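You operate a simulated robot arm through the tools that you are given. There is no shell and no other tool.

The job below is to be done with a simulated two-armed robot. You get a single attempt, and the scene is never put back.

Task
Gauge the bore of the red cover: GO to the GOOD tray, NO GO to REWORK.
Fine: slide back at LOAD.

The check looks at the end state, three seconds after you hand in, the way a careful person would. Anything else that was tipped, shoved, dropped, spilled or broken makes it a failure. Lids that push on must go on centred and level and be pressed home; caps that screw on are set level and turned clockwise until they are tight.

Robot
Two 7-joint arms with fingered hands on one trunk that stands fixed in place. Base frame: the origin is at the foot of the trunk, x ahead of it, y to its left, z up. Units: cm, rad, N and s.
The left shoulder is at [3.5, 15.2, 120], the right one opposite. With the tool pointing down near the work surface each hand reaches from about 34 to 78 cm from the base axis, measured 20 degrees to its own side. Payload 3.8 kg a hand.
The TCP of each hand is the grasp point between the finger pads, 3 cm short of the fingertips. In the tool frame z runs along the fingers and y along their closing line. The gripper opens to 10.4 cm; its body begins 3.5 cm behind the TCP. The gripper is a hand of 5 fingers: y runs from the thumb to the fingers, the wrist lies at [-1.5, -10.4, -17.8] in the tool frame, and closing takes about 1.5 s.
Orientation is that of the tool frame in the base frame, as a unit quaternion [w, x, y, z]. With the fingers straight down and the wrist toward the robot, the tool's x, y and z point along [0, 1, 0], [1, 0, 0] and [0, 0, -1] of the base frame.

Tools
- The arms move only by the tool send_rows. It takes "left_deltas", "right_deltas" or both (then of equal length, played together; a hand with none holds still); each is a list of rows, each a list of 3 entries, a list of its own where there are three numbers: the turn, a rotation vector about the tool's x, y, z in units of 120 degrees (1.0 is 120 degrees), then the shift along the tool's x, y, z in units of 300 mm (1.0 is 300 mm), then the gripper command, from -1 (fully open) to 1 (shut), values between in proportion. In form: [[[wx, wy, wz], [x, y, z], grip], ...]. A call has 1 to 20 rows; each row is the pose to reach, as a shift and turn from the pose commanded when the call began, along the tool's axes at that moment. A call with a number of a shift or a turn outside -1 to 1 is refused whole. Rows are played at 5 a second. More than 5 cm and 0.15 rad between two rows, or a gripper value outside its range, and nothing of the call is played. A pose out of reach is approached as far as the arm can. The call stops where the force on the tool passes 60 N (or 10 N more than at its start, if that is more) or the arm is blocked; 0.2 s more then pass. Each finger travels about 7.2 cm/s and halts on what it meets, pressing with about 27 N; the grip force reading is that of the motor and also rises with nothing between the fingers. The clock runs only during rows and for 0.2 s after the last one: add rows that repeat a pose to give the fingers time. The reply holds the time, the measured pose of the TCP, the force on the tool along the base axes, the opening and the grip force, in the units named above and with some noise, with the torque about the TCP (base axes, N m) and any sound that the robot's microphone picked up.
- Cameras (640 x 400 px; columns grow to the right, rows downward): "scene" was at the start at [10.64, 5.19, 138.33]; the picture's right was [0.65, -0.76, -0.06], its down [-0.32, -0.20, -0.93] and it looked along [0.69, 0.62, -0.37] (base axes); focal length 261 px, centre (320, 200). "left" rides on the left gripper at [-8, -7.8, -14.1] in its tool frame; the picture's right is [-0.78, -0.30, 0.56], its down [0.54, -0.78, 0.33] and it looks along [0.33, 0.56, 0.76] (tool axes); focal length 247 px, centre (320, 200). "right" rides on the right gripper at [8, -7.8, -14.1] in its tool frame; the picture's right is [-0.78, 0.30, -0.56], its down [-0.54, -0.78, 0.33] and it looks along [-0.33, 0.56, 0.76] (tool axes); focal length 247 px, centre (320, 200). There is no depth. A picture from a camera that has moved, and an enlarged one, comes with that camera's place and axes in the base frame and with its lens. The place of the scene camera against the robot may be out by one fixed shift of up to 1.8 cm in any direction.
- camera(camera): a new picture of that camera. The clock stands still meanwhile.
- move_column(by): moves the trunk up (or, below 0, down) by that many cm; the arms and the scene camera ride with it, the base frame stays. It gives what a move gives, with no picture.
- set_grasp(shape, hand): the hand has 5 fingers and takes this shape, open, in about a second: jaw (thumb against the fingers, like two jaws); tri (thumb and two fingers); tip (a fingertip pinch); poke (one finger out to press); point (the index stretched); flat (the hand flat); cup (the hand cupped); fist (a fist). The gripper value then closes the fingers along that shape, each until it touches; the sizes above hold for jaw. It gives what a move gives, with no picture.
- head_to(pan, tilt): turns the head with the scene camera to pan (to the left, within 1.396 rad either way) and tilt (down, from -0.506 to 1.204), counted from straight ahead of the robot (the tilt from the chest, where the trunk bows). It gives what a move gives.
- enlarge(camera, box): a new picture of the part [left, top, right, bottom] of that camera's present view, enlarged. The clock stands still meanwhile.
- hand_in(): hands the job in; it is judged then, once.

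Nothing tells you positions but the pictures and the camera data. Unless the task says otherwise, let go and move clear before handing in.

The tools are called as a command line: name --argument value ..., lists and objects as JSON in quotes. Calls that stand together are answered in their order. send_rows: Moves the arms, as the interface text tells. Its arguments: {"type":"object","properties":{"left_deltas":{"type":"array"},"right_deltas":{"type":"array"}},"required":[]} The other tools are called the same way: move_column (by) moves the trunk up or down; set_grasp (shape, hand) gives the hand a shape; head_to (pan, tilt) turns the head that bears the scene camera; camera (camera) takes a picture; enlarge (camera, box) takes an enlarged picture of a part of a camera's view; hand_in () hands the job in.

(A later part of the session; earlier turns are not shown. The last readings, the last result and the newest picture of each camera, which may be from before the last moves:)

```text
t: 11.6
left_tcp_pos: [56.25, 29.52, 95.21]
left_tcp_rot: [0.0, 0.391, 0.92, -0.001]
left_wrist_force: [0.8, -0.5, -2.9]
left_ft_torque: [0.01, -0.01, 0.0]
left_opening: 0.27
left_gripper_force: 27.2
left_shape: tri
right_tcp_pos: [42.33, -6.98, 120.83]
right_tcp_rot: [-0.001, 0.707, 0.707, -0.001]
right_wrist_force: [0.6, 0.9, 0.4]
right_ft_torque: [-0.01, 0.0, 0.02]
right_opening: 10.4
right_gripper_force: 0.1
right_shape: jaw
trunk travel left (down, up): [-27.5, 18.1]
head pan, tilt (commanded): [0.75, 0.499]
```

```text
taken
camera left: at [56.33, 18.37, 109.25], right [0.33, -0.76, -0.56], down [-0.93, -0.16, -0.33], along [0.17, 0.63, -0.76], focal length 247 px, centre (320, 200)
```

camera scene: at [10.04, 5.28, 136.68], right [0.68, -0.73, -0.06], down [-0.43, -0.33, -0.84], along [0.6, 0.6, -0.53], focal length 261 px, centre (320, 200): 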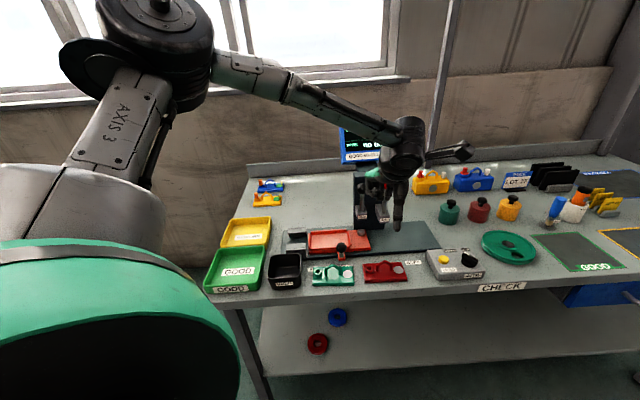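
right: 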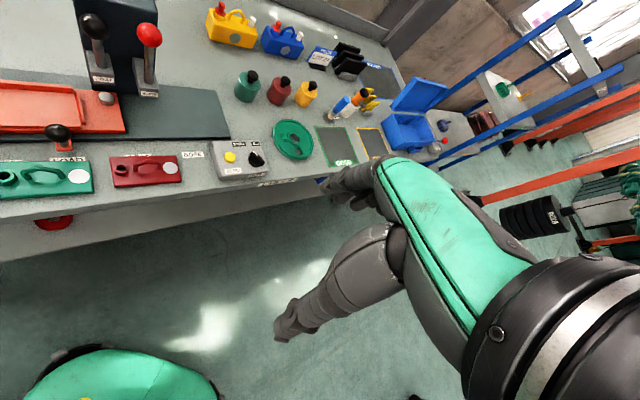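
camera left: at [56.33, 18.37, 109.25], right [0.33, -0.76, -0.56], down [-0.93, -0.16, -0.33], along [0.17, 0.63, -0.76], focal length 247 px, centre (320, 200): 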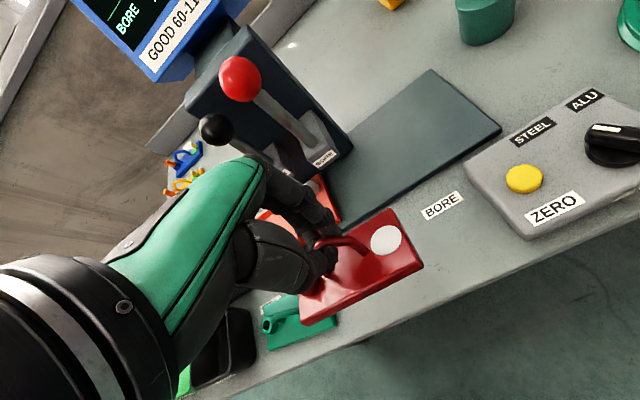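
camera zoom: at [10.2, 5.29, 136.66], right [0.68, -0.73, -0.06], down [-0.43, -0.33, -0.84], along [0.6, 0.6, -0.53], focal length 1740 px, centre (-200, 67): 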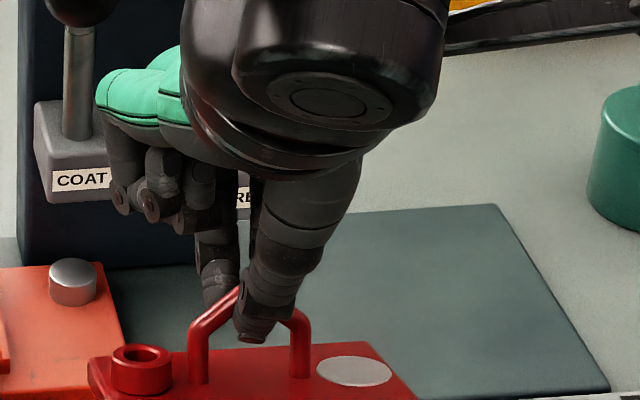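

The nest is a raised-rim pocket about 11.3 × 6.4 cm, and I put its centre near (55.0, 48.4) with its floor near z 83. I'll move left along the bench first, then in over the nest at a safe height, staying clear of the COAT lever.

send_rows --left_deltas '[[[0, 0, 0], [0.05, 0, -0.04], 1], [[0, 0, 0], [0.14, 0, -0.067], 1], [[0, 0, 0], [0.24, 0, -0.067], 1], [[0, 0, 0], [0.34, 0, -0.067], 1], [[0, 0, 0], [0.43, 0, -0.067], 1], [[0, 0, 0], [0.48, 0, -0.067], 1], [[0, 0, 0], [0.48, 0.06, -0.067], 1], [[0, 0, 0], [0.48, 0.15, -0.067], 1], [[0, 0, 0], [0.48, 0.25, -0.067], 1], [[0, 0, 0], [0.48, 0.35, -0.067], 1], [[0, 0, 0], [0.48, 0.405, -0.067], 1], [[0, 0, 0], [0.48, 0.405, -0.067], 1]]'

camera --camera "left"

camera --camera "scene"

```text
t: 14.2
left_tcp_pos: [54.97, 48.39, 97.3]
left_tcp_rot: [0.0, 0.391, 0.921, 0.0]
left_wrist_force: [-0.5, -0.4, -1.7]
left_ft_torque: [0.01, -0.04, 0.0]
left_opening: 0.28
left_gripper_force: 26.8
left_shape: tri
right_tcp_pos: [42.32, -6.92, 120.79]
right_tcp_rot: [-0.001, 0.707, 0.707, 0.0]
right_wrist_force: [0.0, 0.6, -0.7]
right_ft_torque: [0.03, -0.02, -0.01]
right_opening: 10.37
right_gripper_force: 0.1
right_shape: jaw
trunk travel left (down, up): [-27.5, 18.1]
head pan, tilt (commanded): [0.75, 0.499]
```

```text
taken
camera left: at [54.96, 37.26, 111.35], right [0.33, -0.76, -0.56], down [-0.93, -0.16, -0.33], along [0.17, 0.63, -0.76], focal length 247 px, centre (320, 200)
```

left: 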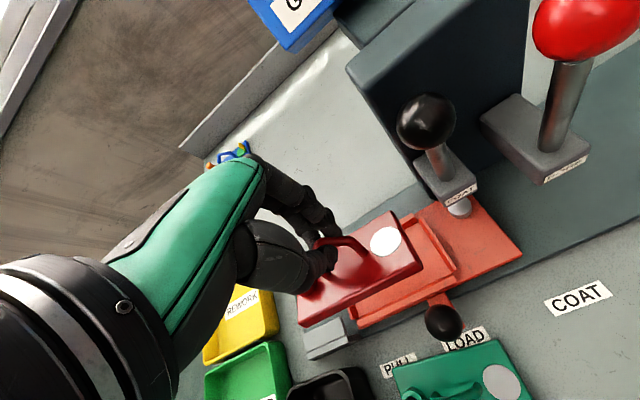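

```text
taken
camera scene: at [10.11, 5.29, 136.67], right [0.68, -0.73, -0.06], down [-0.43, -0.33, -0.84], along [0.6, 0.6, -0.53], focal length 261 px, centre (320, 200)
```

scene: 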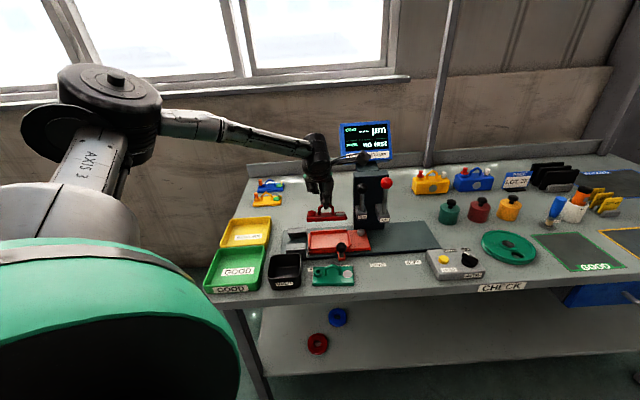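

The cover hangs above the nest, and the labels read PULL, LOAD and COAT. I'll zoom in to line it up precisely.

enlarge --camera "left" --box '[290, 190, 530, 340]'

enlarge --camera "scene" --box '[276, 190, 388, 260]'

enlarge --camera "left" --box '[380, 60, 620, 210]'

```text
2.67 times, centred on (410, 265) of left
camera zoom: at [54.96, 37.26, 111.35], right [0.33, -0.76, -0.56], down [-0.93, -0.16, -0.33], along [0.17, 0.63, -0.76], focal length 659 px, centre (80, 27)
```

zoom: 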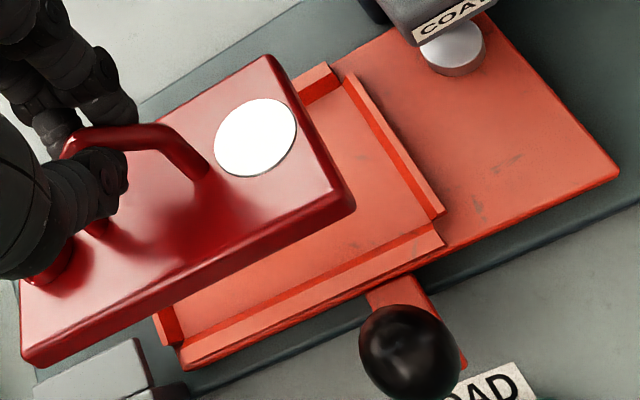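

```text
5.71 times, centred on (332, 225) of scene
camera zoom: at [10.11, 5.29, 136.67], right [0.68, -0.73, -0.06], down [-0.43, -0.33, -0.84], along [0.6, 0.6, -0.53], focal length 1492 px, centre (251, 57)
```

zoom: 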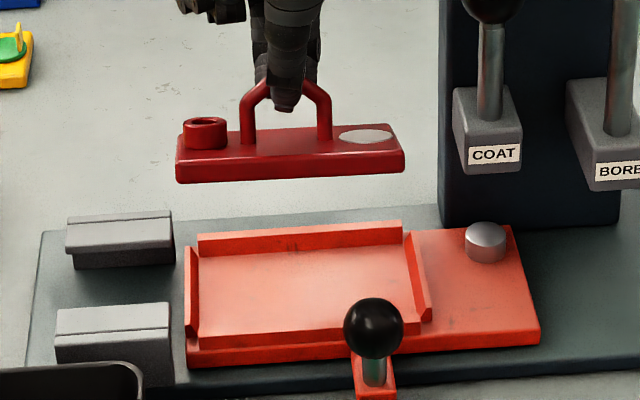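

```text
2.67 times, centred on (500, 135) of left
camera zoom: at [54.96, 37.26, 111.35], right [0.33, -0.76, -0.56], down [-0.93, -0.16, -0.33], along [0.17, 0.63, -0.76], focal length 659 px, centre (-160, 373)
```

zoom: 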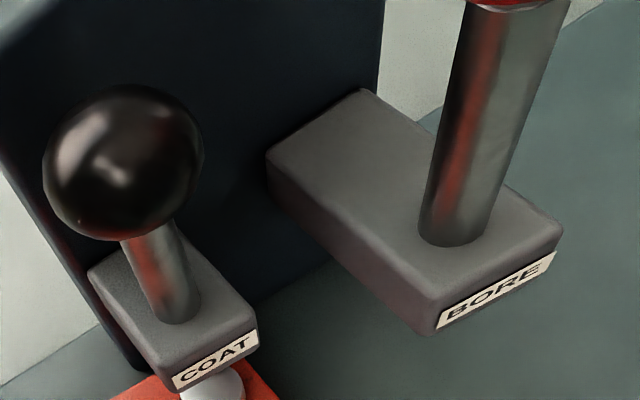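

The two left labels read PULL and LOAD, and the BORE "lever" looks like a vertical plunger to press. But the cover has swung about its handle on the way, near edge up about 20°, so I will not set it down like this. I'll take it back to its own free spot on the table to flatten it, then carry it more slowly.

send_rows --left_deltas '[[[0, 0, 0], [0, -0.08, 0], 1], [[0, 0, 0], [0, -0.16, 0], 1], [[0, 0, 0], [0, -0.225, 0], 1], [[0, 0, 0], [0, -0.28, 0], 1], [[0, 0, 0], [0, -0.325, 0], 1], [[0, 0, 0], [0, -0.36, 0], 1], [[0, 0, 0], [0, -0.385, 0], 1], [[0, 0, 0], [0, -0.4, 0], 1], [[0, 0, 0], [0, -0.405, 0], 1], [[0, 0, 0], [0, -0.405, 0], 1]]'

enlarge --camera "scene" --box '[276, 190, 420, 280]'

camera --camera "left"

```text
t: 16.4
left_tcp_pos: [46.21, 39.88, 97.3]
left_tcp_rot: [0.0, 0.39, 0.921, 0.0]
left_wrist_force: [0.1, 0.0, -3.0]
left_ft_torque: [0.03, -0.02, -0.04]
left_opening: 0.26
left_gripper_force: 27.1
left_shape: tri
right_tcp_pos: [42.29, -6.85, 120.69]
right_tcp_rot: [0.0, 0.707, 0.707, 0.0]
right_wrist_force: [0.1, -1.0, 0.6]
right_ft_torque: [0.03, 0.01, -0.04]
right_opening: 10.36
right_gripper_force: 0.1
right_shape: jaw
trunk travel left (down, up): [-27.5, 18.1]
head pan, tilt (commanded): [0.75, 0.499]
```

```text
4.44 times, centred on (348, 235) of scene
camera zoom: at [10.13, 5.29, 136.67], right [0.68, -0.73, -0.06], down [-0.43, -0.33, -0.84], along [0.6, 0.6, -0.53], focal length 1160 px, centre (196, 44)
```

zoom: 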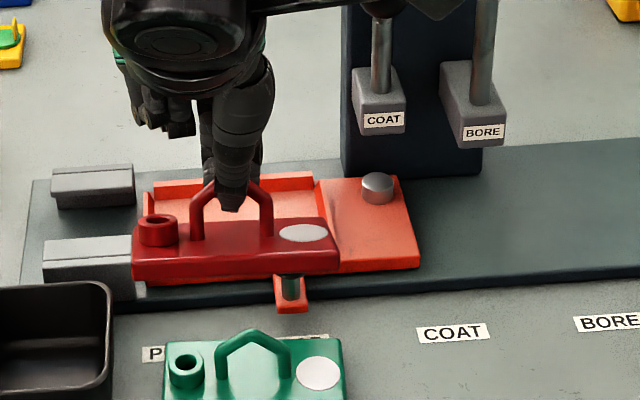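

```text
taken
camera left: at [46.25, 28.77, 111.47], right [0.33, -0.76, -0.56], down [-0.93, -0.15, -0.33], along [0.17, 0.63, -0.76], focal length 247 px, centre (320, 200)
```

left: 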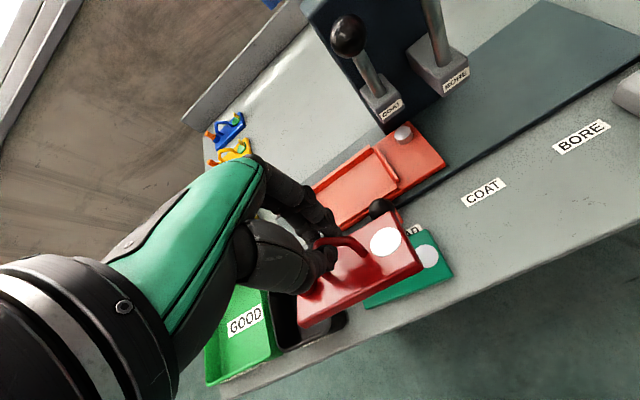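

The cover keeps tilting in the fingers (about 18° near edge up), so it looks like a feature of this grip rather than a swing. I'll tip the hand about its own x axis to bring the cover level, here in the open.

send_rows --left_deltas '[[[-0.04, 0, 0], [0, 0, 0], 1], [[-0.08, 0, 0], [0, 0, 0], 1], [[-0.12, 0, 0], [0, 0, 0], 1], [[-0.15, 0, 0], [0, 0, 0], 1], [[-0.15, 0, 0], [0, 0, 0], 1], [[-0.15, 0, 0], [0, 0, 0], 1]]'

enlarge --camera "scene" --box '[276, 200, 388, 270]'

camera --camera "left"

```text
t: 17.8
left_tcp_pos: [46.16, 39.93, 97.36]
left_tcp_rot: [0.061, 0.386, 0.909, 0.144]
left_wrist_force: [0.0, -0.3, -2.0]
left_ft_torque: [-0.03, 0.06, -0.01]
left_opening: 0.31
left_gripper_force: 27.2
left_shape: tri
right_tcp_pos: [42.25, -6.91, 120.88]
right_tcp_rot: [0.0, 0.707, 0.707, 0.0]
right_wrist_force: [1.3, 0.1, 0.0]
right_ft_torque: [0.02, -0.01, 0.0]
right_opening: 10.36
right_gripper_force: 0.0
right_shape: jaw
trunk travel left (down, up): [-27.5, 18.1]
head pan, tilt (commanded): [0.75, 0.499]
```

```text
5.71 times, centred on (332, 235) of scene
camera zoom: at [10.13, 5.29, 136.67], right [0.68, -0.73, -0.06], down [-0.43, -0.33, -0.84], along [0.6, 0.6, -0.53], focal length 1492 px, centre (251, 0)
```

zoom: 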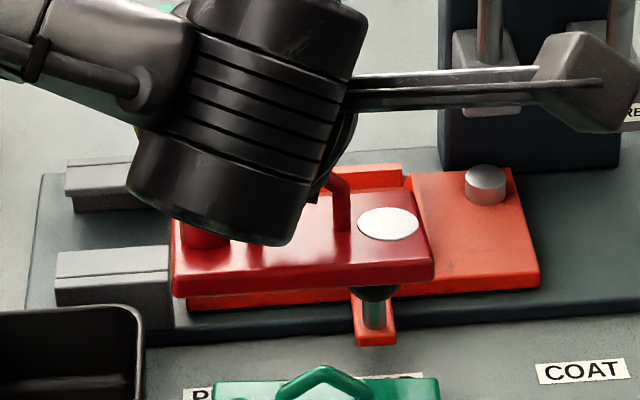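

```text
taken
camera left: at [43.42, 26.01, 108.31], right [0.46, -0.63, -0.62], down [-0.83, -0.06, -0.56], along [0.32, 0.77, -0.55], focal length 247 px, centre (320, 200)
```

left: 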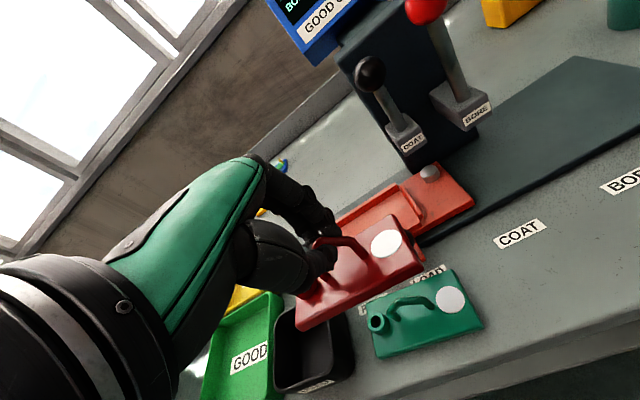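

The hand tipped 18° and the cover looks nearly level, but the wrist now hides part of it. I'll zoom in to measure the remaining tilt.

enlarge --camera "left" --box '[290, 190, 450, 340]'

enlarge --camera "left" --box '[360, 210, 488, 290]'

camera --camera "right"

```text
2.67 times, centred on (370, 265) of left
camera zoom: at [43.42, 26.01, 108.31], right [0.46, -0.63, -0.62], down [-0.83, -0.06, -0.56], along [0.32, 0.77, -0.55], focal length 659 px, centre (187, 27)
```

zoom: 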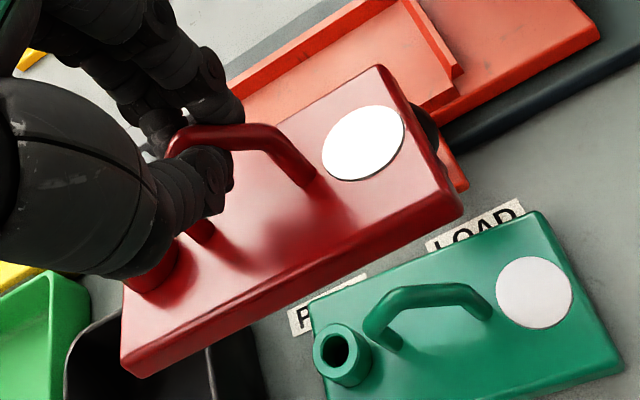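

```text
5.00 times, centred on (424, 250) of left
camera zoom: at [43.42, 26.01, 108.31], right [0.46, -0.63, -0.62], down [-0.83, -0.06, -0.56], along [0.32, 0.77, -0.55], focal length 1235 px, centre (-200, -50)
```

zoom: 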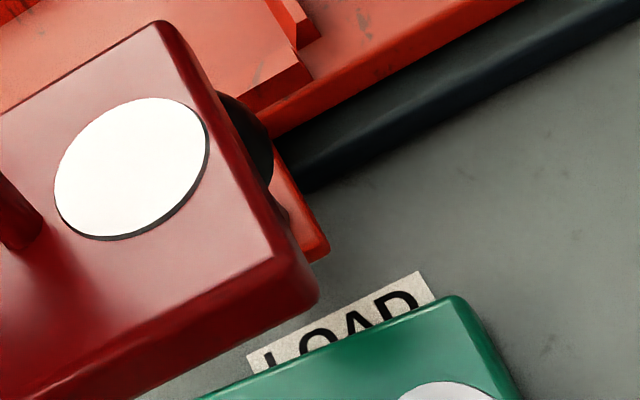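

```text
taken
camera right: at [34.5, 1.04, 134.84], right [0.3, -0.78, 0.56], down [-0.78, -0.54, -0.33], along [0.56, -0.33, -0.76], focal length 247 px, centre (320, 200)
```

right: 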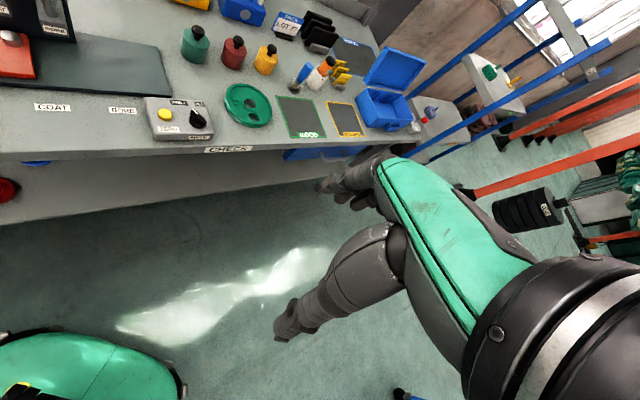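

My measurements put the remaining tilt at about 8° near edge up. I'll tip the hand a further 7° and look again.

send_rows --left_deltas '[[[-0.03, 0, 0], [0, 0, 0], 1], [[-0.06, 0, 0], [0, 0, 0], 1], [[-0.06, 0, 0], [0, 0, 0], 1], [[-0.06, 0, 0], [0, 0, 0], 1]]'

enlarge --camera "scene" --box '[276, 200, 388, 270]'

enlarge --camera "left" --box '[280, 190, 440, 290]'

camera --camera "left"

```text
t: 18.8
left_tcp_pos: [46.25, 39.83, 97.34]
left_tcp_rot: [0.085, 0.381, 0.898, 0.201]
left_wrist_force: [0.6, -0.6, -2.8]
left_ft_torque: [-0.01, -0.02, -0.03]
left_opening: 0.29
left_gripper_force: 27.2
left_shape: tri
right_tcp_pos: [42.32, -6.81, 120.64]
right_tcp_rot: [0.0, 0.708, 0.706, 0.001]
right_wrist_force: [-0.8, -0.7, 1.5]
right_ft_torque: [-0.05, 0.03, -0.01]
right_opening: 10.37
right_gripper_force: 0.0
right_shape: jaw
trunk travel left (down, up): [-27.5, 18.1]
head pan, tilt (commanded): [0.75, 0.499]
```

```text
5.71 times, centred on (332, 235) of scene
camera zoom: at [10.13, 5.29, 136.67], right [0.68, -0.73, -0.06], down [-0.43, -0.33, -0.84], along [0.6, 0.6, -0.53], focal length 1492 px, centre (251, 0)
```

zoom: 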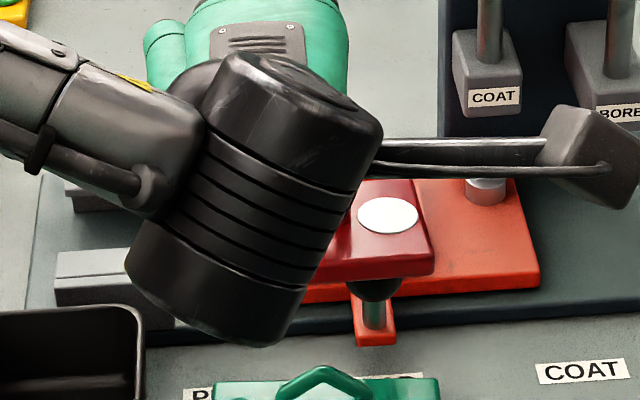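

```text
4.00 times, centred on (360, 240) of left
camera zoom: at [42.52, 25.1, 106.72], right [0.52, -0.58, -0.63], down [-0.78, -0.01, -0.63], along [0.36, 0.81, -0.45], focal length 988 px, centre (160, 40)
```

zoom: 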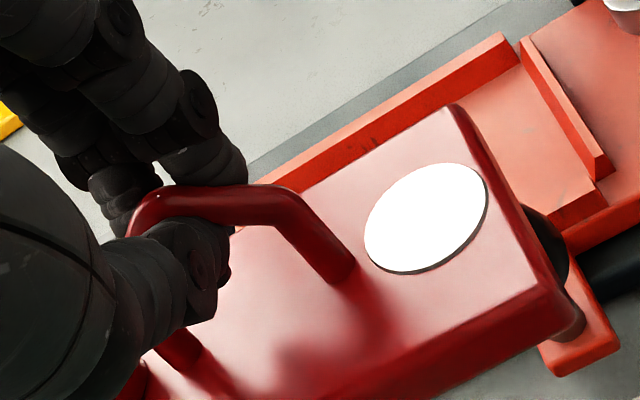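

```text
taken
camera left: at [42.52, 25.1, 106.72], right [0.52, -0.58, -0.63], down [-0.78, -0.01, -0.63], along [0.36, 0.81, -0.45], focal length 247 px, centre (320, 200)
```

left: 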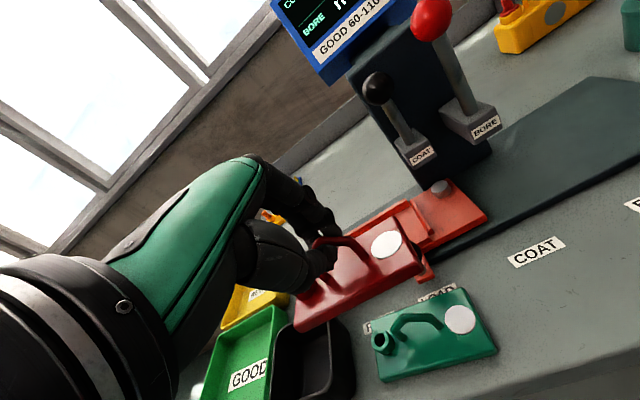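

The cover is now level within a few degrees, and its centre is about 0.4 cm beyond the grasp point toward the nest. I'll move it slowly straight in over the nest at the same height.

send_rows --left_deltas '[[[0, 0, 0], [0.001, 0.0139, 0.0065], 1], [[0, 0, 0], [0.002, 0.0417, 0.0196], 1], [[0, 0, 0], [0.003, 0.0764, 0.036], 1], [[0, 0, 0], [0.005, 0.118, 0.0556], 1], [[0, 0, 0], [0.006, 0.16, 0.0752], 1], [[0, 0, 0], [0.007, 0.2015, 0.0948], 1], [[0, 0, 0], [0.009, 0.243, 0.1145], 1], [[0, 0, 0], [0.01, 0.2814, 0.1324], 1], [[0, 0, 0], [0.012, 0.3127, 0.1471], 1], [[0, 0, 0], [0.013, 0.3335, 0.157], 1], [[0, 0, 0], [0.013, 0.3474, 0.1635], 1], [[0, 0, 0], [0.013, 0.3474, 0.1635], 1]]'

camera --camera "left"

enlarge --camera "left" --box '[280, 190, 440, 290]'

enlarge --camera "scene" --box '[276, 190, 388, 260]'

```text
t: 21.4
left_tcp_pos: [54.26, 48.19, 97.34]
left_tcp_rot: [0.085, 0.381, 0.899, 0.201]
left_wrist_force: [0.2, 0.5, -1.9]
left_ft_torque: [0.0, 0.01, 0.02]
left_opening: 0.32
left_gripper_force: 27.0
left_shape: tri
right_tcp_pos: [42.32, -6.76, 120.73]
right_tcp_rot: [0.0, 0.708, 0.707, 0.0]
right_wrist_force: [-0.6, -0.3, 0.2]
right_ft_torque: [0.01, 0.0, 0.01]
right_opening: 10.37
right_gripper_force: 0.0
right_shape: jaw
trunk travel left (down, up): [-27.5, 18.1]
head pan, tilt (commanded): [0.75, 0.499]
```

```text
taken
camera left: at [50.54, 33.4, 106.72], right [0.52, -0.58, -0.63], down [-0.78, -0.01, -0.63], along [0.36, 0.81, -0.45], focal length 247 px, centre (320, 200)
```

left: 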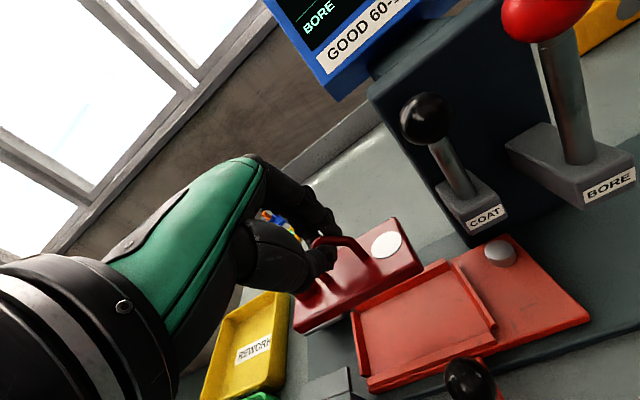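

```text
4.00 times, centred on (360, 240) of left
camera zoom: at [50.54, 33.4, 106.72], right [0.52, -0.58, -0.63], down [-0.78, -0.01, -0.63], along [0.36, 0.81, -0.45], focal length 988 px, centre (160, 40)
```

zoom: 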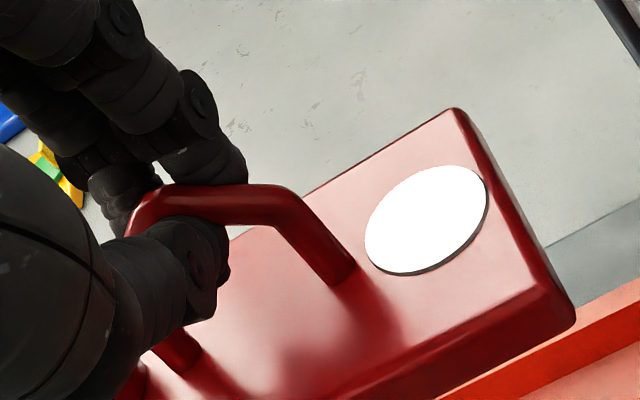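

```text
5.71 times, centred on (332, 225) of scene
camera zoom: at [10.14, 5.3, 136.66], right [0.68, -0.73, -0.06], down [-0.43, -0.33, -0.84], along [0.6, 0.6, -0.53], focal length 1492 px, centre (251, 57)
```

zoom: 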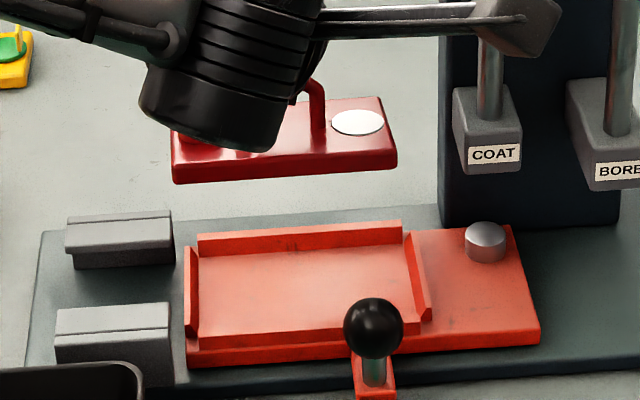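

The cover held steady over the nest. I'll look closely at the nest's rims from this angle to settle the final position.

enlarge --camera "left" --box '[330, 240, 522, 400]'

enlarge --camera "scene" --box '[300, 215, 380, 265]'

```text
2.50 times, centred on (426, 320) of left
camera zoom: at [50.54, 33.4, 106.72], right [0.52, -0.58, -0.63], down [-0.78, -0.01, -0.63], along [0.36, 0.81, -0.45], focal length 617 px, centre (55, -100)
```

zoom: 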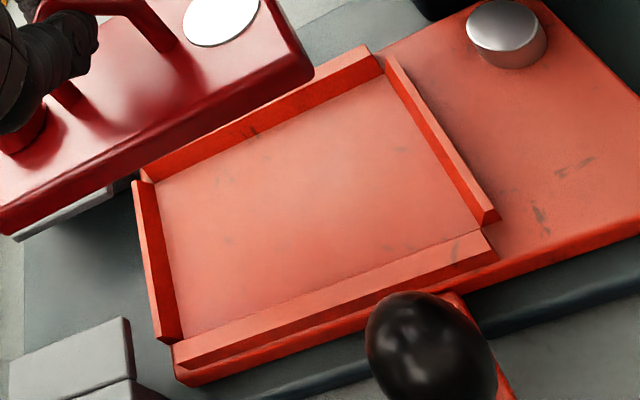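

```text
8.00 times, centred on (340, 240) of scene
camera zoom: at [10.14, 5.3, 136.66], right [0.68, -0.73, -0.06], down [-0.43, -0.33, -0.84], along [0.6, 0.6, -0.53], focal length 2089 px, centre (160, -120)
```

zoom: 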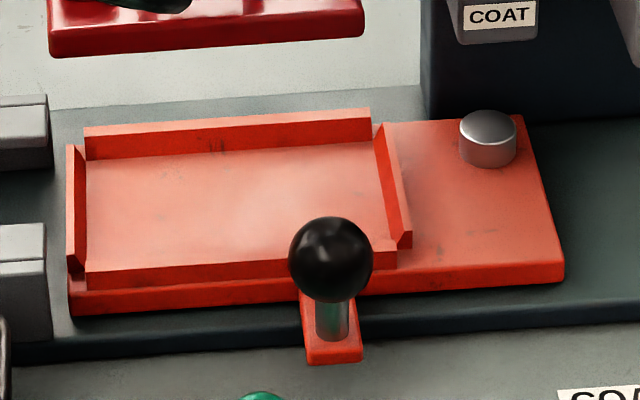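

I now see the nest as four low rails around a pocket, and the cover needs to move about 0.7 cm right and 0.9 cm nearer. I'll correct that, tip another 4° for level, and lower to just above the rails.

send_rows --left_deltas '[[[-0.0167, 0, 0], [-0.0117, -0.0136, -0.0064], 1], [[-0.0333, 0, 0], [-0.0233, -0.0271, -0.0128], 1], [[-0.0333, 0, 0], [-0.0233, -0.0413, 0.0174], 1], [[-0.0333, 0, 0], [-0.0233, -0.0597, 0.0566], 1], [[-0.0333, 0, 0], [-0.0233, -0.0782, 0.0958], 1], [[-0.0333, 0, 0], [-0.0233, -0.0981, 0.138], 1], [[-0.0333, 0, 0], [-0.0233, -0.0981, 0.138], 1]]'

camera --camera "left"

enlarge --camera "left" --box '[280, 200, 440, 300]'

enlarge --camera "scene" --box '[292, 205, 372, 255]'

```text
t: 23.0
left_tcp_pos: [54.07, 47.11, 92.41]
left_tcp_rot: [0.098, 0.378, 0.891, 0.232]
left_wrist_force: [0.4, -0.9, -2.8]
left_ft_torque: [0.0, 0.02, 0.01]
left_opening: 0.29
left_gripper_force: 27.5
left_shape: tri
right_tcp_pos: [42.24, -6.77, 120.6]
right_tcp_rot: [0.0, 0.707, 0.708, 0.0]
right_wrist_force: [-0.6, -0.3, 0.8]
right_ft_torque: [0.02, 0.0, 0.03]
right_opening: 10.34
right_gripper_force: 0.1
right_shape: jaw
trunk travel left (down, up): [-27.5, 18.1]
head pan, tilt (commanded): [0.75, 0.499]
```

```text
taken
camera left: at [49.88, 31.85, 100.86], right [0.55, -0.55, -0.63], down [-0.74, 0.03, -0.67], along [0.38, 0.84, -0.39], focal length 247 px, centre (320, 200)
```

left: 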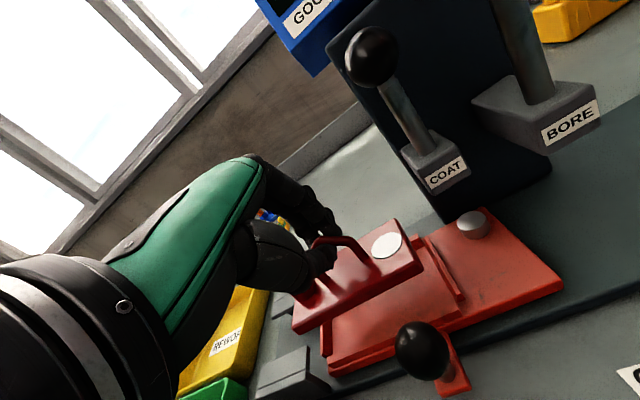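

```text
4.00 times, centred on (360, 250) of left
camera zoom: at [49.88, 31.85, 100.86], right [0.55, -0.55, -0.63], down [-0.74, 0.03, -0.67], along [0.38, 0.84, -0.39], focal length 988 px, centre (160, 0)
```

zoom: 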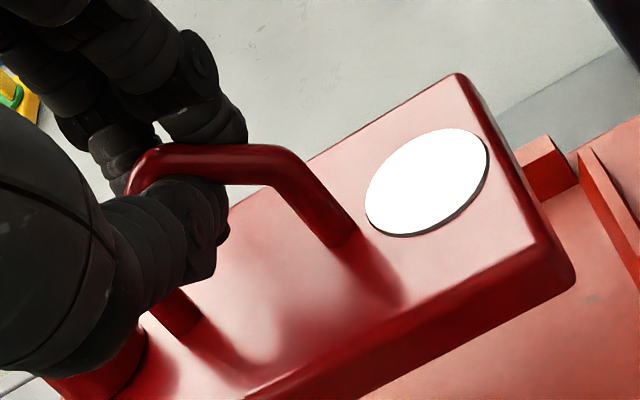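

```text
8.00 times, centred on (332, 230) of scene
camera zoom: at [10.13, 5.29, 136.67], right [0.68, -0.73, -0.06], down [-0.43, -0.33, -0.84], along [0.6, 0.6, -0.53], focal length 2089 px, centre (224, -40)
```

zoom: 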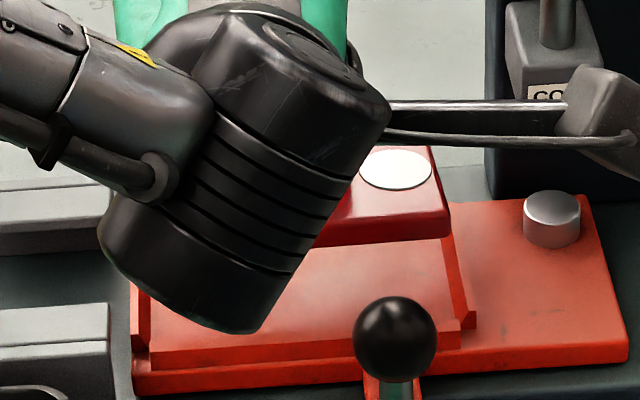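

The cover now sits centred over the pocket, about 0.5 cm clear of the rails on each side. I'll lower it a further 3.3 cm in small steps and watch the force.

send_rows --left_deltas '[[[0, 0, 0], [0, -0.0081, 0.0146], 1], [[0, 0, 0], [0, -0.0195, 0.0349], 1], [[0, 0, 0], [0, -0.0325, 0.0582], 1], [[0, 0, 0], [0, -0.0439, 0.0786], 1], [[0, 0, 0], [0, -0.0537, 0.096], 1], [[0, 0, 0], [0, -0.0537, 0.096], 1]]'

camera --camera "left"

enlarge --camera "left" --box '[280, 200, 440, 300]'

enlarge --camera "scene" --box '[292, 205, 372, 255]'

```text
t: 24.4
left_tcp_pos: [54.14, 46.98, 89.05]
left_tcp_rot: [0.1, 0.379, 0.891, 0.231]
left_wrist_force: [0.0, 0.9, -1.9]
left_ft_torque: [-0.01, 0.0, 0.02]
left_opening: 0.29
left_gripper_force: 27.1
left_shape: tri
right_tcp_pos: [42.26, -6.83, 120.68]
right_tcp_rot: [0.0, 0.707, 0.707, 0.0]
right_wrist_force: [0.4, 0.1, 0.6]
right_ft_torque: [0.01, 0.02, 0.0]
right_opening: 10.37
right_gripper_force: 0.0
right_shape: jaw
trunk travel left (down, up): [-27.5, 18.1]
head pan, tilt (commanded): [0.75, 0.499]
```

```text
taken
camera left: at [49.83, 31.82, 97.49], right [0.55, -0.55, -0.63], down [-0.74, 0.03, -0.67], along [0.38, 0.84, -0.39], focal length 247 px, centre (320, 200)
```

left: 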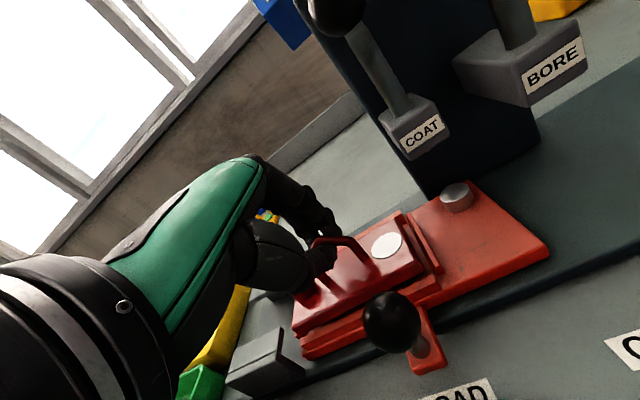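

```text
4.00 times, centred on (360, 250) of left
camera zoom: at [49.83, 31.82, 97.49], right [0.55, -0.55, -0.63], down [-0.74, 0.03, -0.67], along [0.38, 0.84, -0.39], focal length 988 px, centre (160, 0)
```

zoom: 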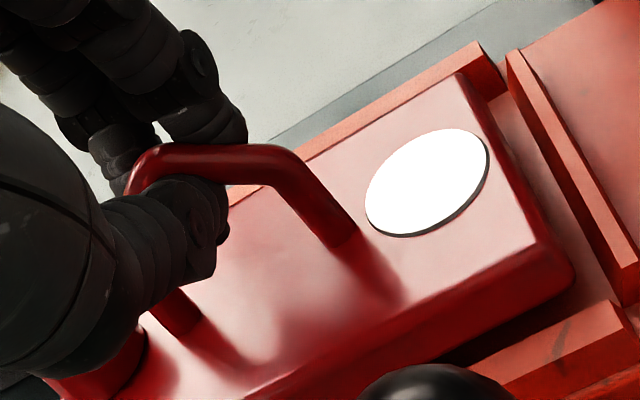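

```text
8.00 times, centred on (332, 230) of scene
camera zoom: at [10.13, 5.3, 136.67], right [0.68, -0.73, -0.06], down [-0.43, -0.33, -0.84], along [0.6, 0.6, -0.53], focal length 2089 px, centre (224, -40)
```

zoom: 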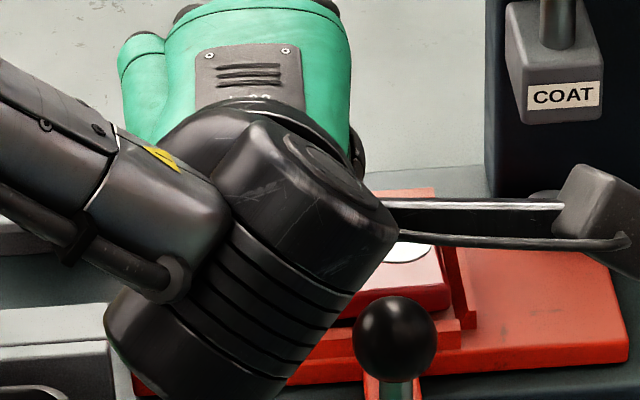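

The cover is between the near and far rails, with a slightly wider gap on the right side. I'll shift 0.2 cm right and lower gently in small steps until I feel the floor.

send_rows --left_deltas '[[[0, 0, 0], [-0.0065, 0, 0], 1], [[0, 0, 0], [-0.0065, -0.0033, 0.0058], 1], [[0, 0, 0], [-0.0065, -0.0065, 0.0116], 1], [[0, 0, 0], [-0.0065, -0.0065, 0.0116], 1]]'

enlarge --camera "left" --box '[280, 200, 440, 300]'

```text
t: 25.4
left_tcp_pos: [54.27, 46.98, 88.64]
left_tcp_rot: [0.098, 0.378, 0.891, 0.232]
left_wrist_force: [1.0, 0.4, -2.2]
left_ft_torque: [-0.02, -0.03, -0.02]
left_opening: 0.31
left_gripper_force: 27.3
left_shape: tri
right_tcp_pos: [42.26, -6.91, 120.68]
right_tcp_rot: [0.0, 0.707, 0.707, 0.0]
right_wrist_force: [-0.5, 0.4, -0.3]
right_ft_torque: [0.02, -0.02, 0.01]
right_opening: 10.38
right_gripper_force: 0.0
right_shape: jaw
trunk travel left (down, up): [-27.5, 18.1]
head pan, tilt (commanded): [0.75, 0.499]
```

```text
4.00 times, centred on (360, 250) of left
camera zoom: at [49.99, 31.7, 97.13], right [0.55, -0.55, -0.63], down [-0.74, 0.03, -0.67], along [0.38, 0.84, -0.39], focal length 988 px, centre (160, 0)
```

zoom: 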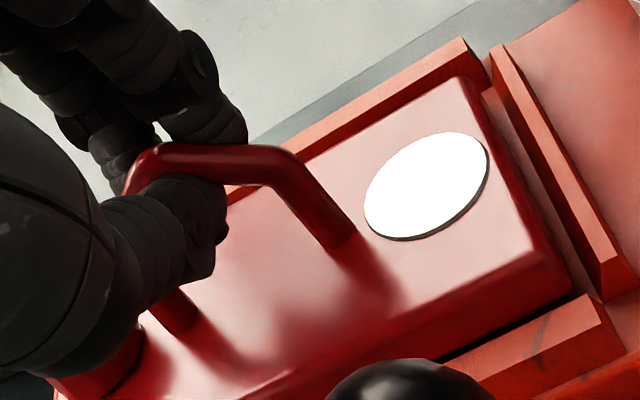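

The cover is going down inside the rails with no contact force yet. I continue in 0.2 cm steps.

send_rows --left_deltas '[[[0, 0, 0], [0, -0.0033, 0.0058], 1], [[0, 0, 0], [0, -0.0065, 0.0116], 1], [[0, 0, 0], [0, -0.0065, 0.0116], 1]]'

enlarge --camera "left" --box '[280, 200, 440, 300]'

```text
t: 26.2
left_tcp_pos: [54.26, 46.94, 88.29]
left_tcp_rot: [0.098, 0.378, 0.891, 0.232]
left_wrist_force: [0.5, 0.7, 1.1]
left_ft_torque: [0.02, -0.01, 0.0]
left_opening: 0.3
left_gripper_force: 27.0
left_shape: tri
right_tcp_pos: [42.33, -6.83, 120.63]
right_tcp_rot: [0.0, 0.707, 0.707, 0.001]
right_wrist_force: [0.4, 1.2, 0.2]
right_ft_torque: [-0.01, -0.02, -0.01]
right_opening: 10.35
right_gripper_force: 0.0
right_shape: jaw
trunk travel left (down, up): [-27.5, 18.1]
head pan, tilt (commanded): [0.75, 0.499]
```

```text
4.00 times, centred on (360, 250) of left
camera zoom: at [50.01, 31.72, 96.78], right [0.55, -0.55, -0.63], down [-0.74, 0.03, -0.67], along [0.38, 0.84, -0.39], focal length 988 px, centre (160, 0)
```

zoom: 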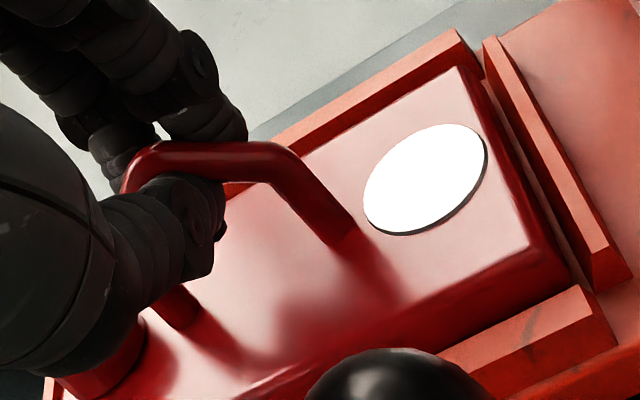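

The force has turned from −2 to +1 N, so one edge has touched the floor. I'll lower another 0.3 cm to flatten it onto the floor.

send_rows --left_deltas '[[[0, 0, 0], [0, -0.0025, 0.0044], 1], [[0, 0, 0], [0, -0.0049, 0.0087], 1], [[0, 0, 0], [0, -0.0049, 0.0087], 1]]'

enlarge --camera "left" --box '[280, 200, 440, 300]'

camera --camera "left"

```text
t: 27.0
left_tcp_pos: [54.23, 46.83, 88.09]
left_tcp_rot: [0.099, 0.378, 0.89, 0.234]
left_wrist_force: [-1.2, -0.5, 4.6]
left_ft_torque: [0.07, -0.1, -0.03]
left_opening: 0.31
left_gripper_force: 26.4
left_shape: tri
right_tcp_pos: [42.12, -6.97, 120.67]
right_tcp_rot: [-0.001, 0.707, 0.708, 0.001]
right_wrist_force: [-1.1, 0.4, -0.5]
right_ft_torque: [0.01, -0.03, 0.03]
right_opening: 10.36
right_gripper_force: 0.1
right_shape: jaw
trunk travel left (down, up): [-27.5, 18.1]
head pan, tilt (commanded): [0.75, 0.499]
```

```text
4.00 times, centred on (360, 250) of left
camera zoom: at [49.97, 31.65, 96.53], right [0.55, -0.55, -0.63], down [-0.74, 0.03, -0.67], along [0.38, 0.84, -0.39], focal length 988 px, centre (160, 0)
```

zoom: 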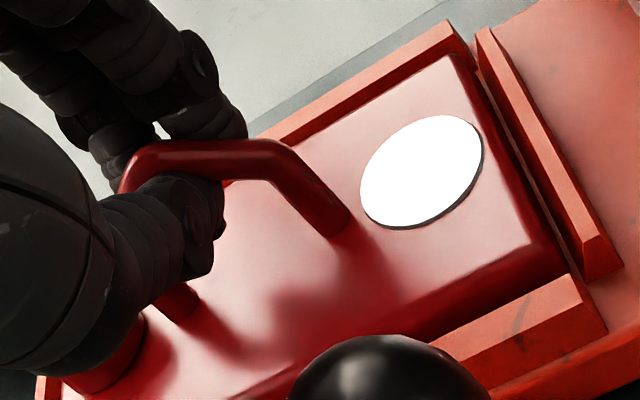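

```text
taken
camera left: at [49.97, 31.65, 96.53], right [0.55, -0.55, -0.63], down [-0.74, 0.03, -0.67], along [0.38, 0.84, -0.39], focal length 247 px, centre (320, 200)
```

left: 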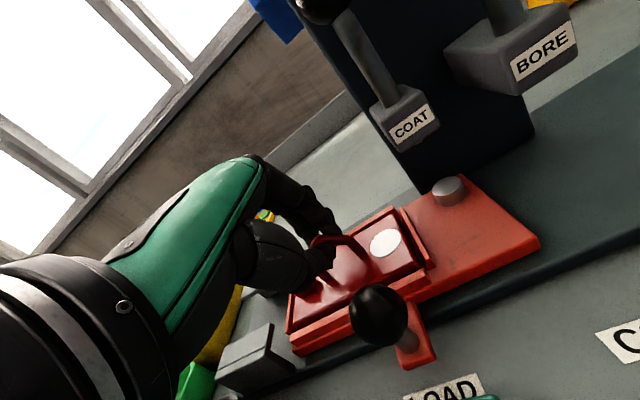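

The cover now lies flat in the pocket with light pressure. I'll open the fingers just enough to free the arch, and back out along the finger axis.

send_rows --left_deltas '[[[0, 0, 0], [0, 0, 0], 0.8], [[0, 0, 0], [0, 0, 0], 0.6], [[0, 0, 0], [0, 0, 0], 0.5], [[0, 0, 0], [0, 0, 0], 0.5], [[0, 0, 0], [0, 0, 0], 0.5]]'

enlarge --camera "left" --box '[280, 200, 440, 300]'

```text
t: 28.2
left_tcp_pos: [54.22, 47.02, 88.01]
left_tcp_rot: [0.099, 0.379, 0.891, 0.232]
left_wrist_force: [-0.2, 0.8, 0.5]
left_ft_torque: [0.0, 0.04, 0.03]
left_opening: 2.57
left_gripper_force: 0.0
left_shape: tri
right_tcp_pos: [42.19, -6.97, 120.63]
right_tcp_rot: [0.0, 0.707, 0.707, 0.0]
right_wrist_force: [-0.3, 0.6, 0.1]
right_ft_torque: [-0.01, -0.03, 0.0]
right_opening: 10.37
right_gripper_force: 0.0
right_shape: jaw
trunk travel left (down, up): [-27.5, 18.1]
head pan, tilt (commanded): [0.75, 0.499]
```

```text
4.00 times, centred on (360, 250) of left
camera zoom: at [50.02, 31.71, 96.46], right [0.55, -0.55, -0.63], down [-0.74, 0.03, -0.67], along [0.38, 0.84, -0.39], focal length 988 px, centre (160, 0)
```

zoom: 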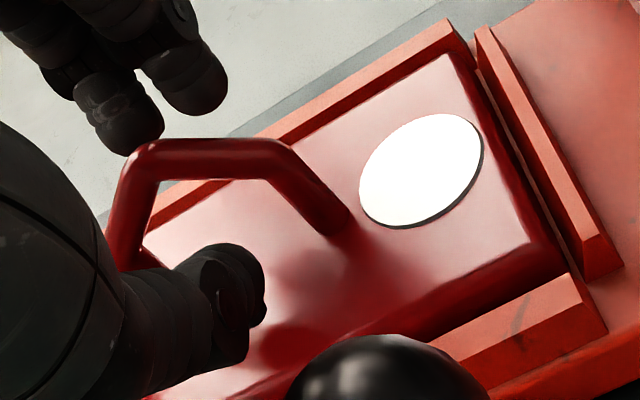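

The cover stays flat in the nest and the fingers are off the arch. I back out along the finger axis by 7 cm.

send_rows --left_deltas '[[[0, 0, 0], [0, 0, -0.03], 0.5], [[0, 0, 0], [0, 0, -0.07], 0.5], [[0, 0, 0], [0, 0, -0.13], 0.5], [[0, 0, 0], [0, 0, -0.19], 0.5], [[0, 0, 0], [0, 0, -0.25], 0.5], [[0, 0, 0], [0, 0, -0.25], 0.5]]'

camera --camera "left"

enlarge --camera "scene" --box '[276, 190, 388, 260]'

```text
t: 29.6
left_tcp_pos: [51.61, 44.41, 94.57]
left_tcp_rot: [0.099, 0.378, 0.891, 0.232]
left_wrist_force: [0.2, -0.3, 0.1]
left_ft_torque: [0.0, 0.02, -0.02]
left_opening: 2.58
left_gripper_force: 0.1
left_shape: tri
right_tcp_pos: [42.19, -6.84, 120.78]
right_tcp_rot: [-0.001, 0.707, 0.708, 0.0]
right_wrist_force: [-0.6, 0.7, 0.6]
right_ft_torque: [0.0, -0.02, 0.01]
right_opening: 10.39
right_gripper_force: 0.1
right_shape: jaw
trunk travel left (down, up): [-27.5, 18.1]
head pan, tilt (commanded): [0.75, 0.499]
```

```text
taken
camera left: at [47.36, 29.17, 103.02], right [0.55, -0.55, -0.63], down [-0.74, 0.03, -0.67], along [0.38, 0.84, -0.39], focal length 247 px, centre (320, 200)
```

left: 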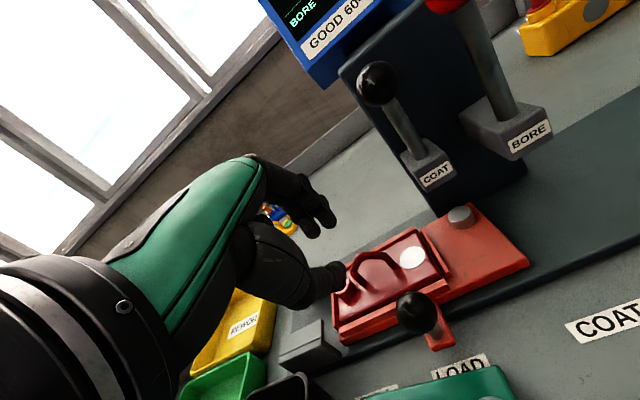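

```text
5.71 times, centred on (332, 225) of scene
camera zoom: at [10.13, 5.27, 136.67], right [0.68, -0.73, -0.06], down [-0.43, -0.33, -0.84], along [0.6, 0.6, -0.53], focal length 1492 px, centre (251, 57)
```

zoom: 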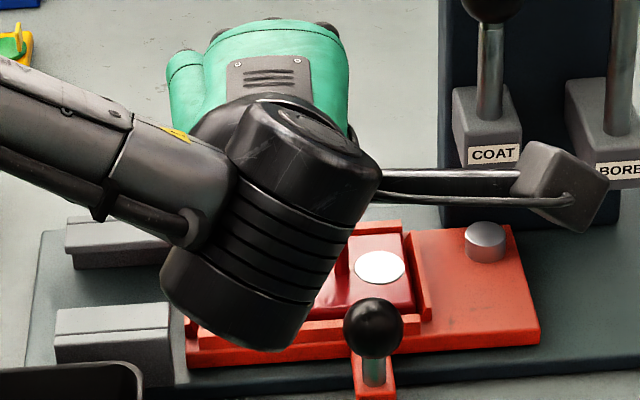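

The cover is seated in the nest and the hand is free. I place the black slide knob at about (52.3, 40.8, 85.6); I'll bring the hand back in front of it, tipped 20° so the knuckles clear the brackets, with the fingers about 4.5 cm open.

send_rows --left_deltas '[[[0, 0, 0], [-0.0341, -0.0428, -0.0239], 0.5], [[0.0256, 0, 0], [-0.0682, -0.0855, -0.0478], 0.4], [[0.0511, 0, 0], [-0.1023, -0.1283, -0.0717], 0.25], [[0.0767, 0, 0], [-0.1023, -0.1283, -0.0717], 0.13], [[0.0767, 0, 0], [-0.1023, -0.147, -0.0383], 0.13], [[0.0767, 0, 0], [-0.1023, -0.1657, -0.005], 0.13], [[0.0767, 0, 0], [-0.1023, -0.1657, -0.005], 0.13]]'

camera --camera "left"

enlarge --camera "left" --box '[300, 160, 540, 310]'

enlarge --camera "scene" --box '[276, 190, 420, 280]'

```text
t: 31.2
left_tcp_pos: [50.52, 39.13, 92.02]
left_tcp_rot: [0.068, 0.385, 0.906, 0.16]
left_wrist_force: [0.6, 0.5, -0.1]
left_ft_torque: [0.01, -0.01, -0.02]
left_opening: 4.44
left_gripper_force: 0.0
left_shape: tri
right_tcp_pos: [42.27, -6.9, 120.84]
right_tcp_rot: [0.0, 0.707, 0.707, 0.0]
right_wrist_force: [0.3, 0.2, 0.3]
right_ft_torque: [0.01, 0.02, 0.0]
right_opening: 10.35
right_gripper_force: 0.0
right_shape: jaw
trunk travel left (down, up): [-27.5, 18.1]
head pan, tilt (commanded): [0.75, 0.499]
```

```text
taken
camera left: at [47.41, 24.97, 102.68], right [0.48, -0.62, -0.62], down [-0.81, -0.04, -0.58], along [0.33, 0.78, -0.53], focal length 247 px, centre (320, 200)
```

left: 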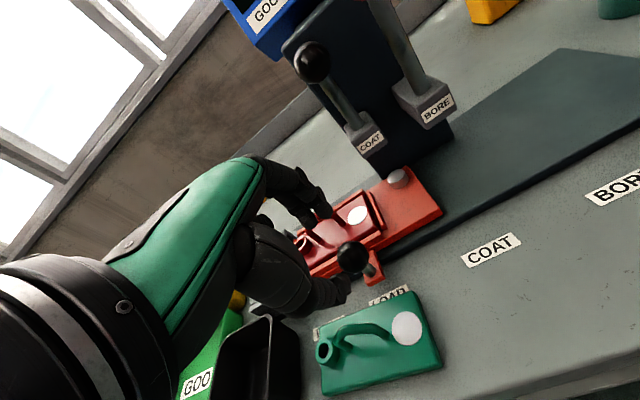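

```text
2.67 times, centred on (420, 235) of left
camera zoom: at [47.41, 24.97, 102.68], right [0.48, -0.62, -0.62], down [-0.81, -0.04, -0.58], along [0.33, 0.78, -0.53], focal length 659 px, centre (53, 107)
```

zoom: 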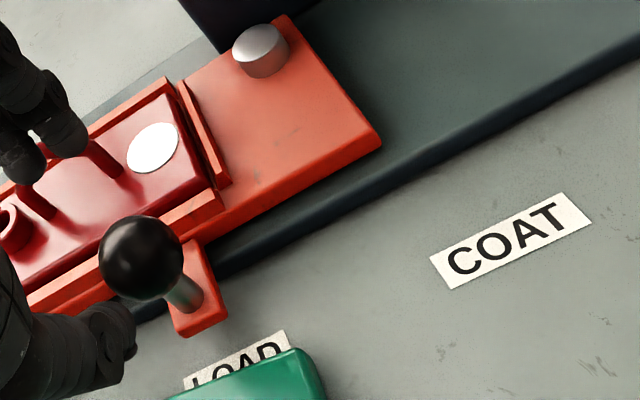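

```text
4.44 times, centred on (348, 235) of scene
camera zoom: at [10.08, 5.27, 136.67], right [0.68, -0.73, -0.06], down [-0.43, -0.33, -0.84], along [0.6, 0.6, -0.53], focal length 1160 px, centre (196, 44)
```

zoom: 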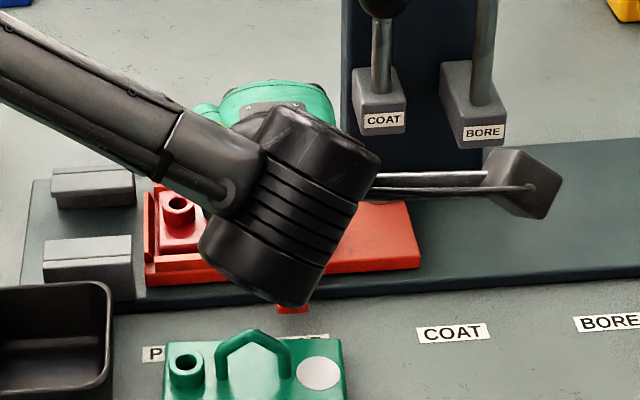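

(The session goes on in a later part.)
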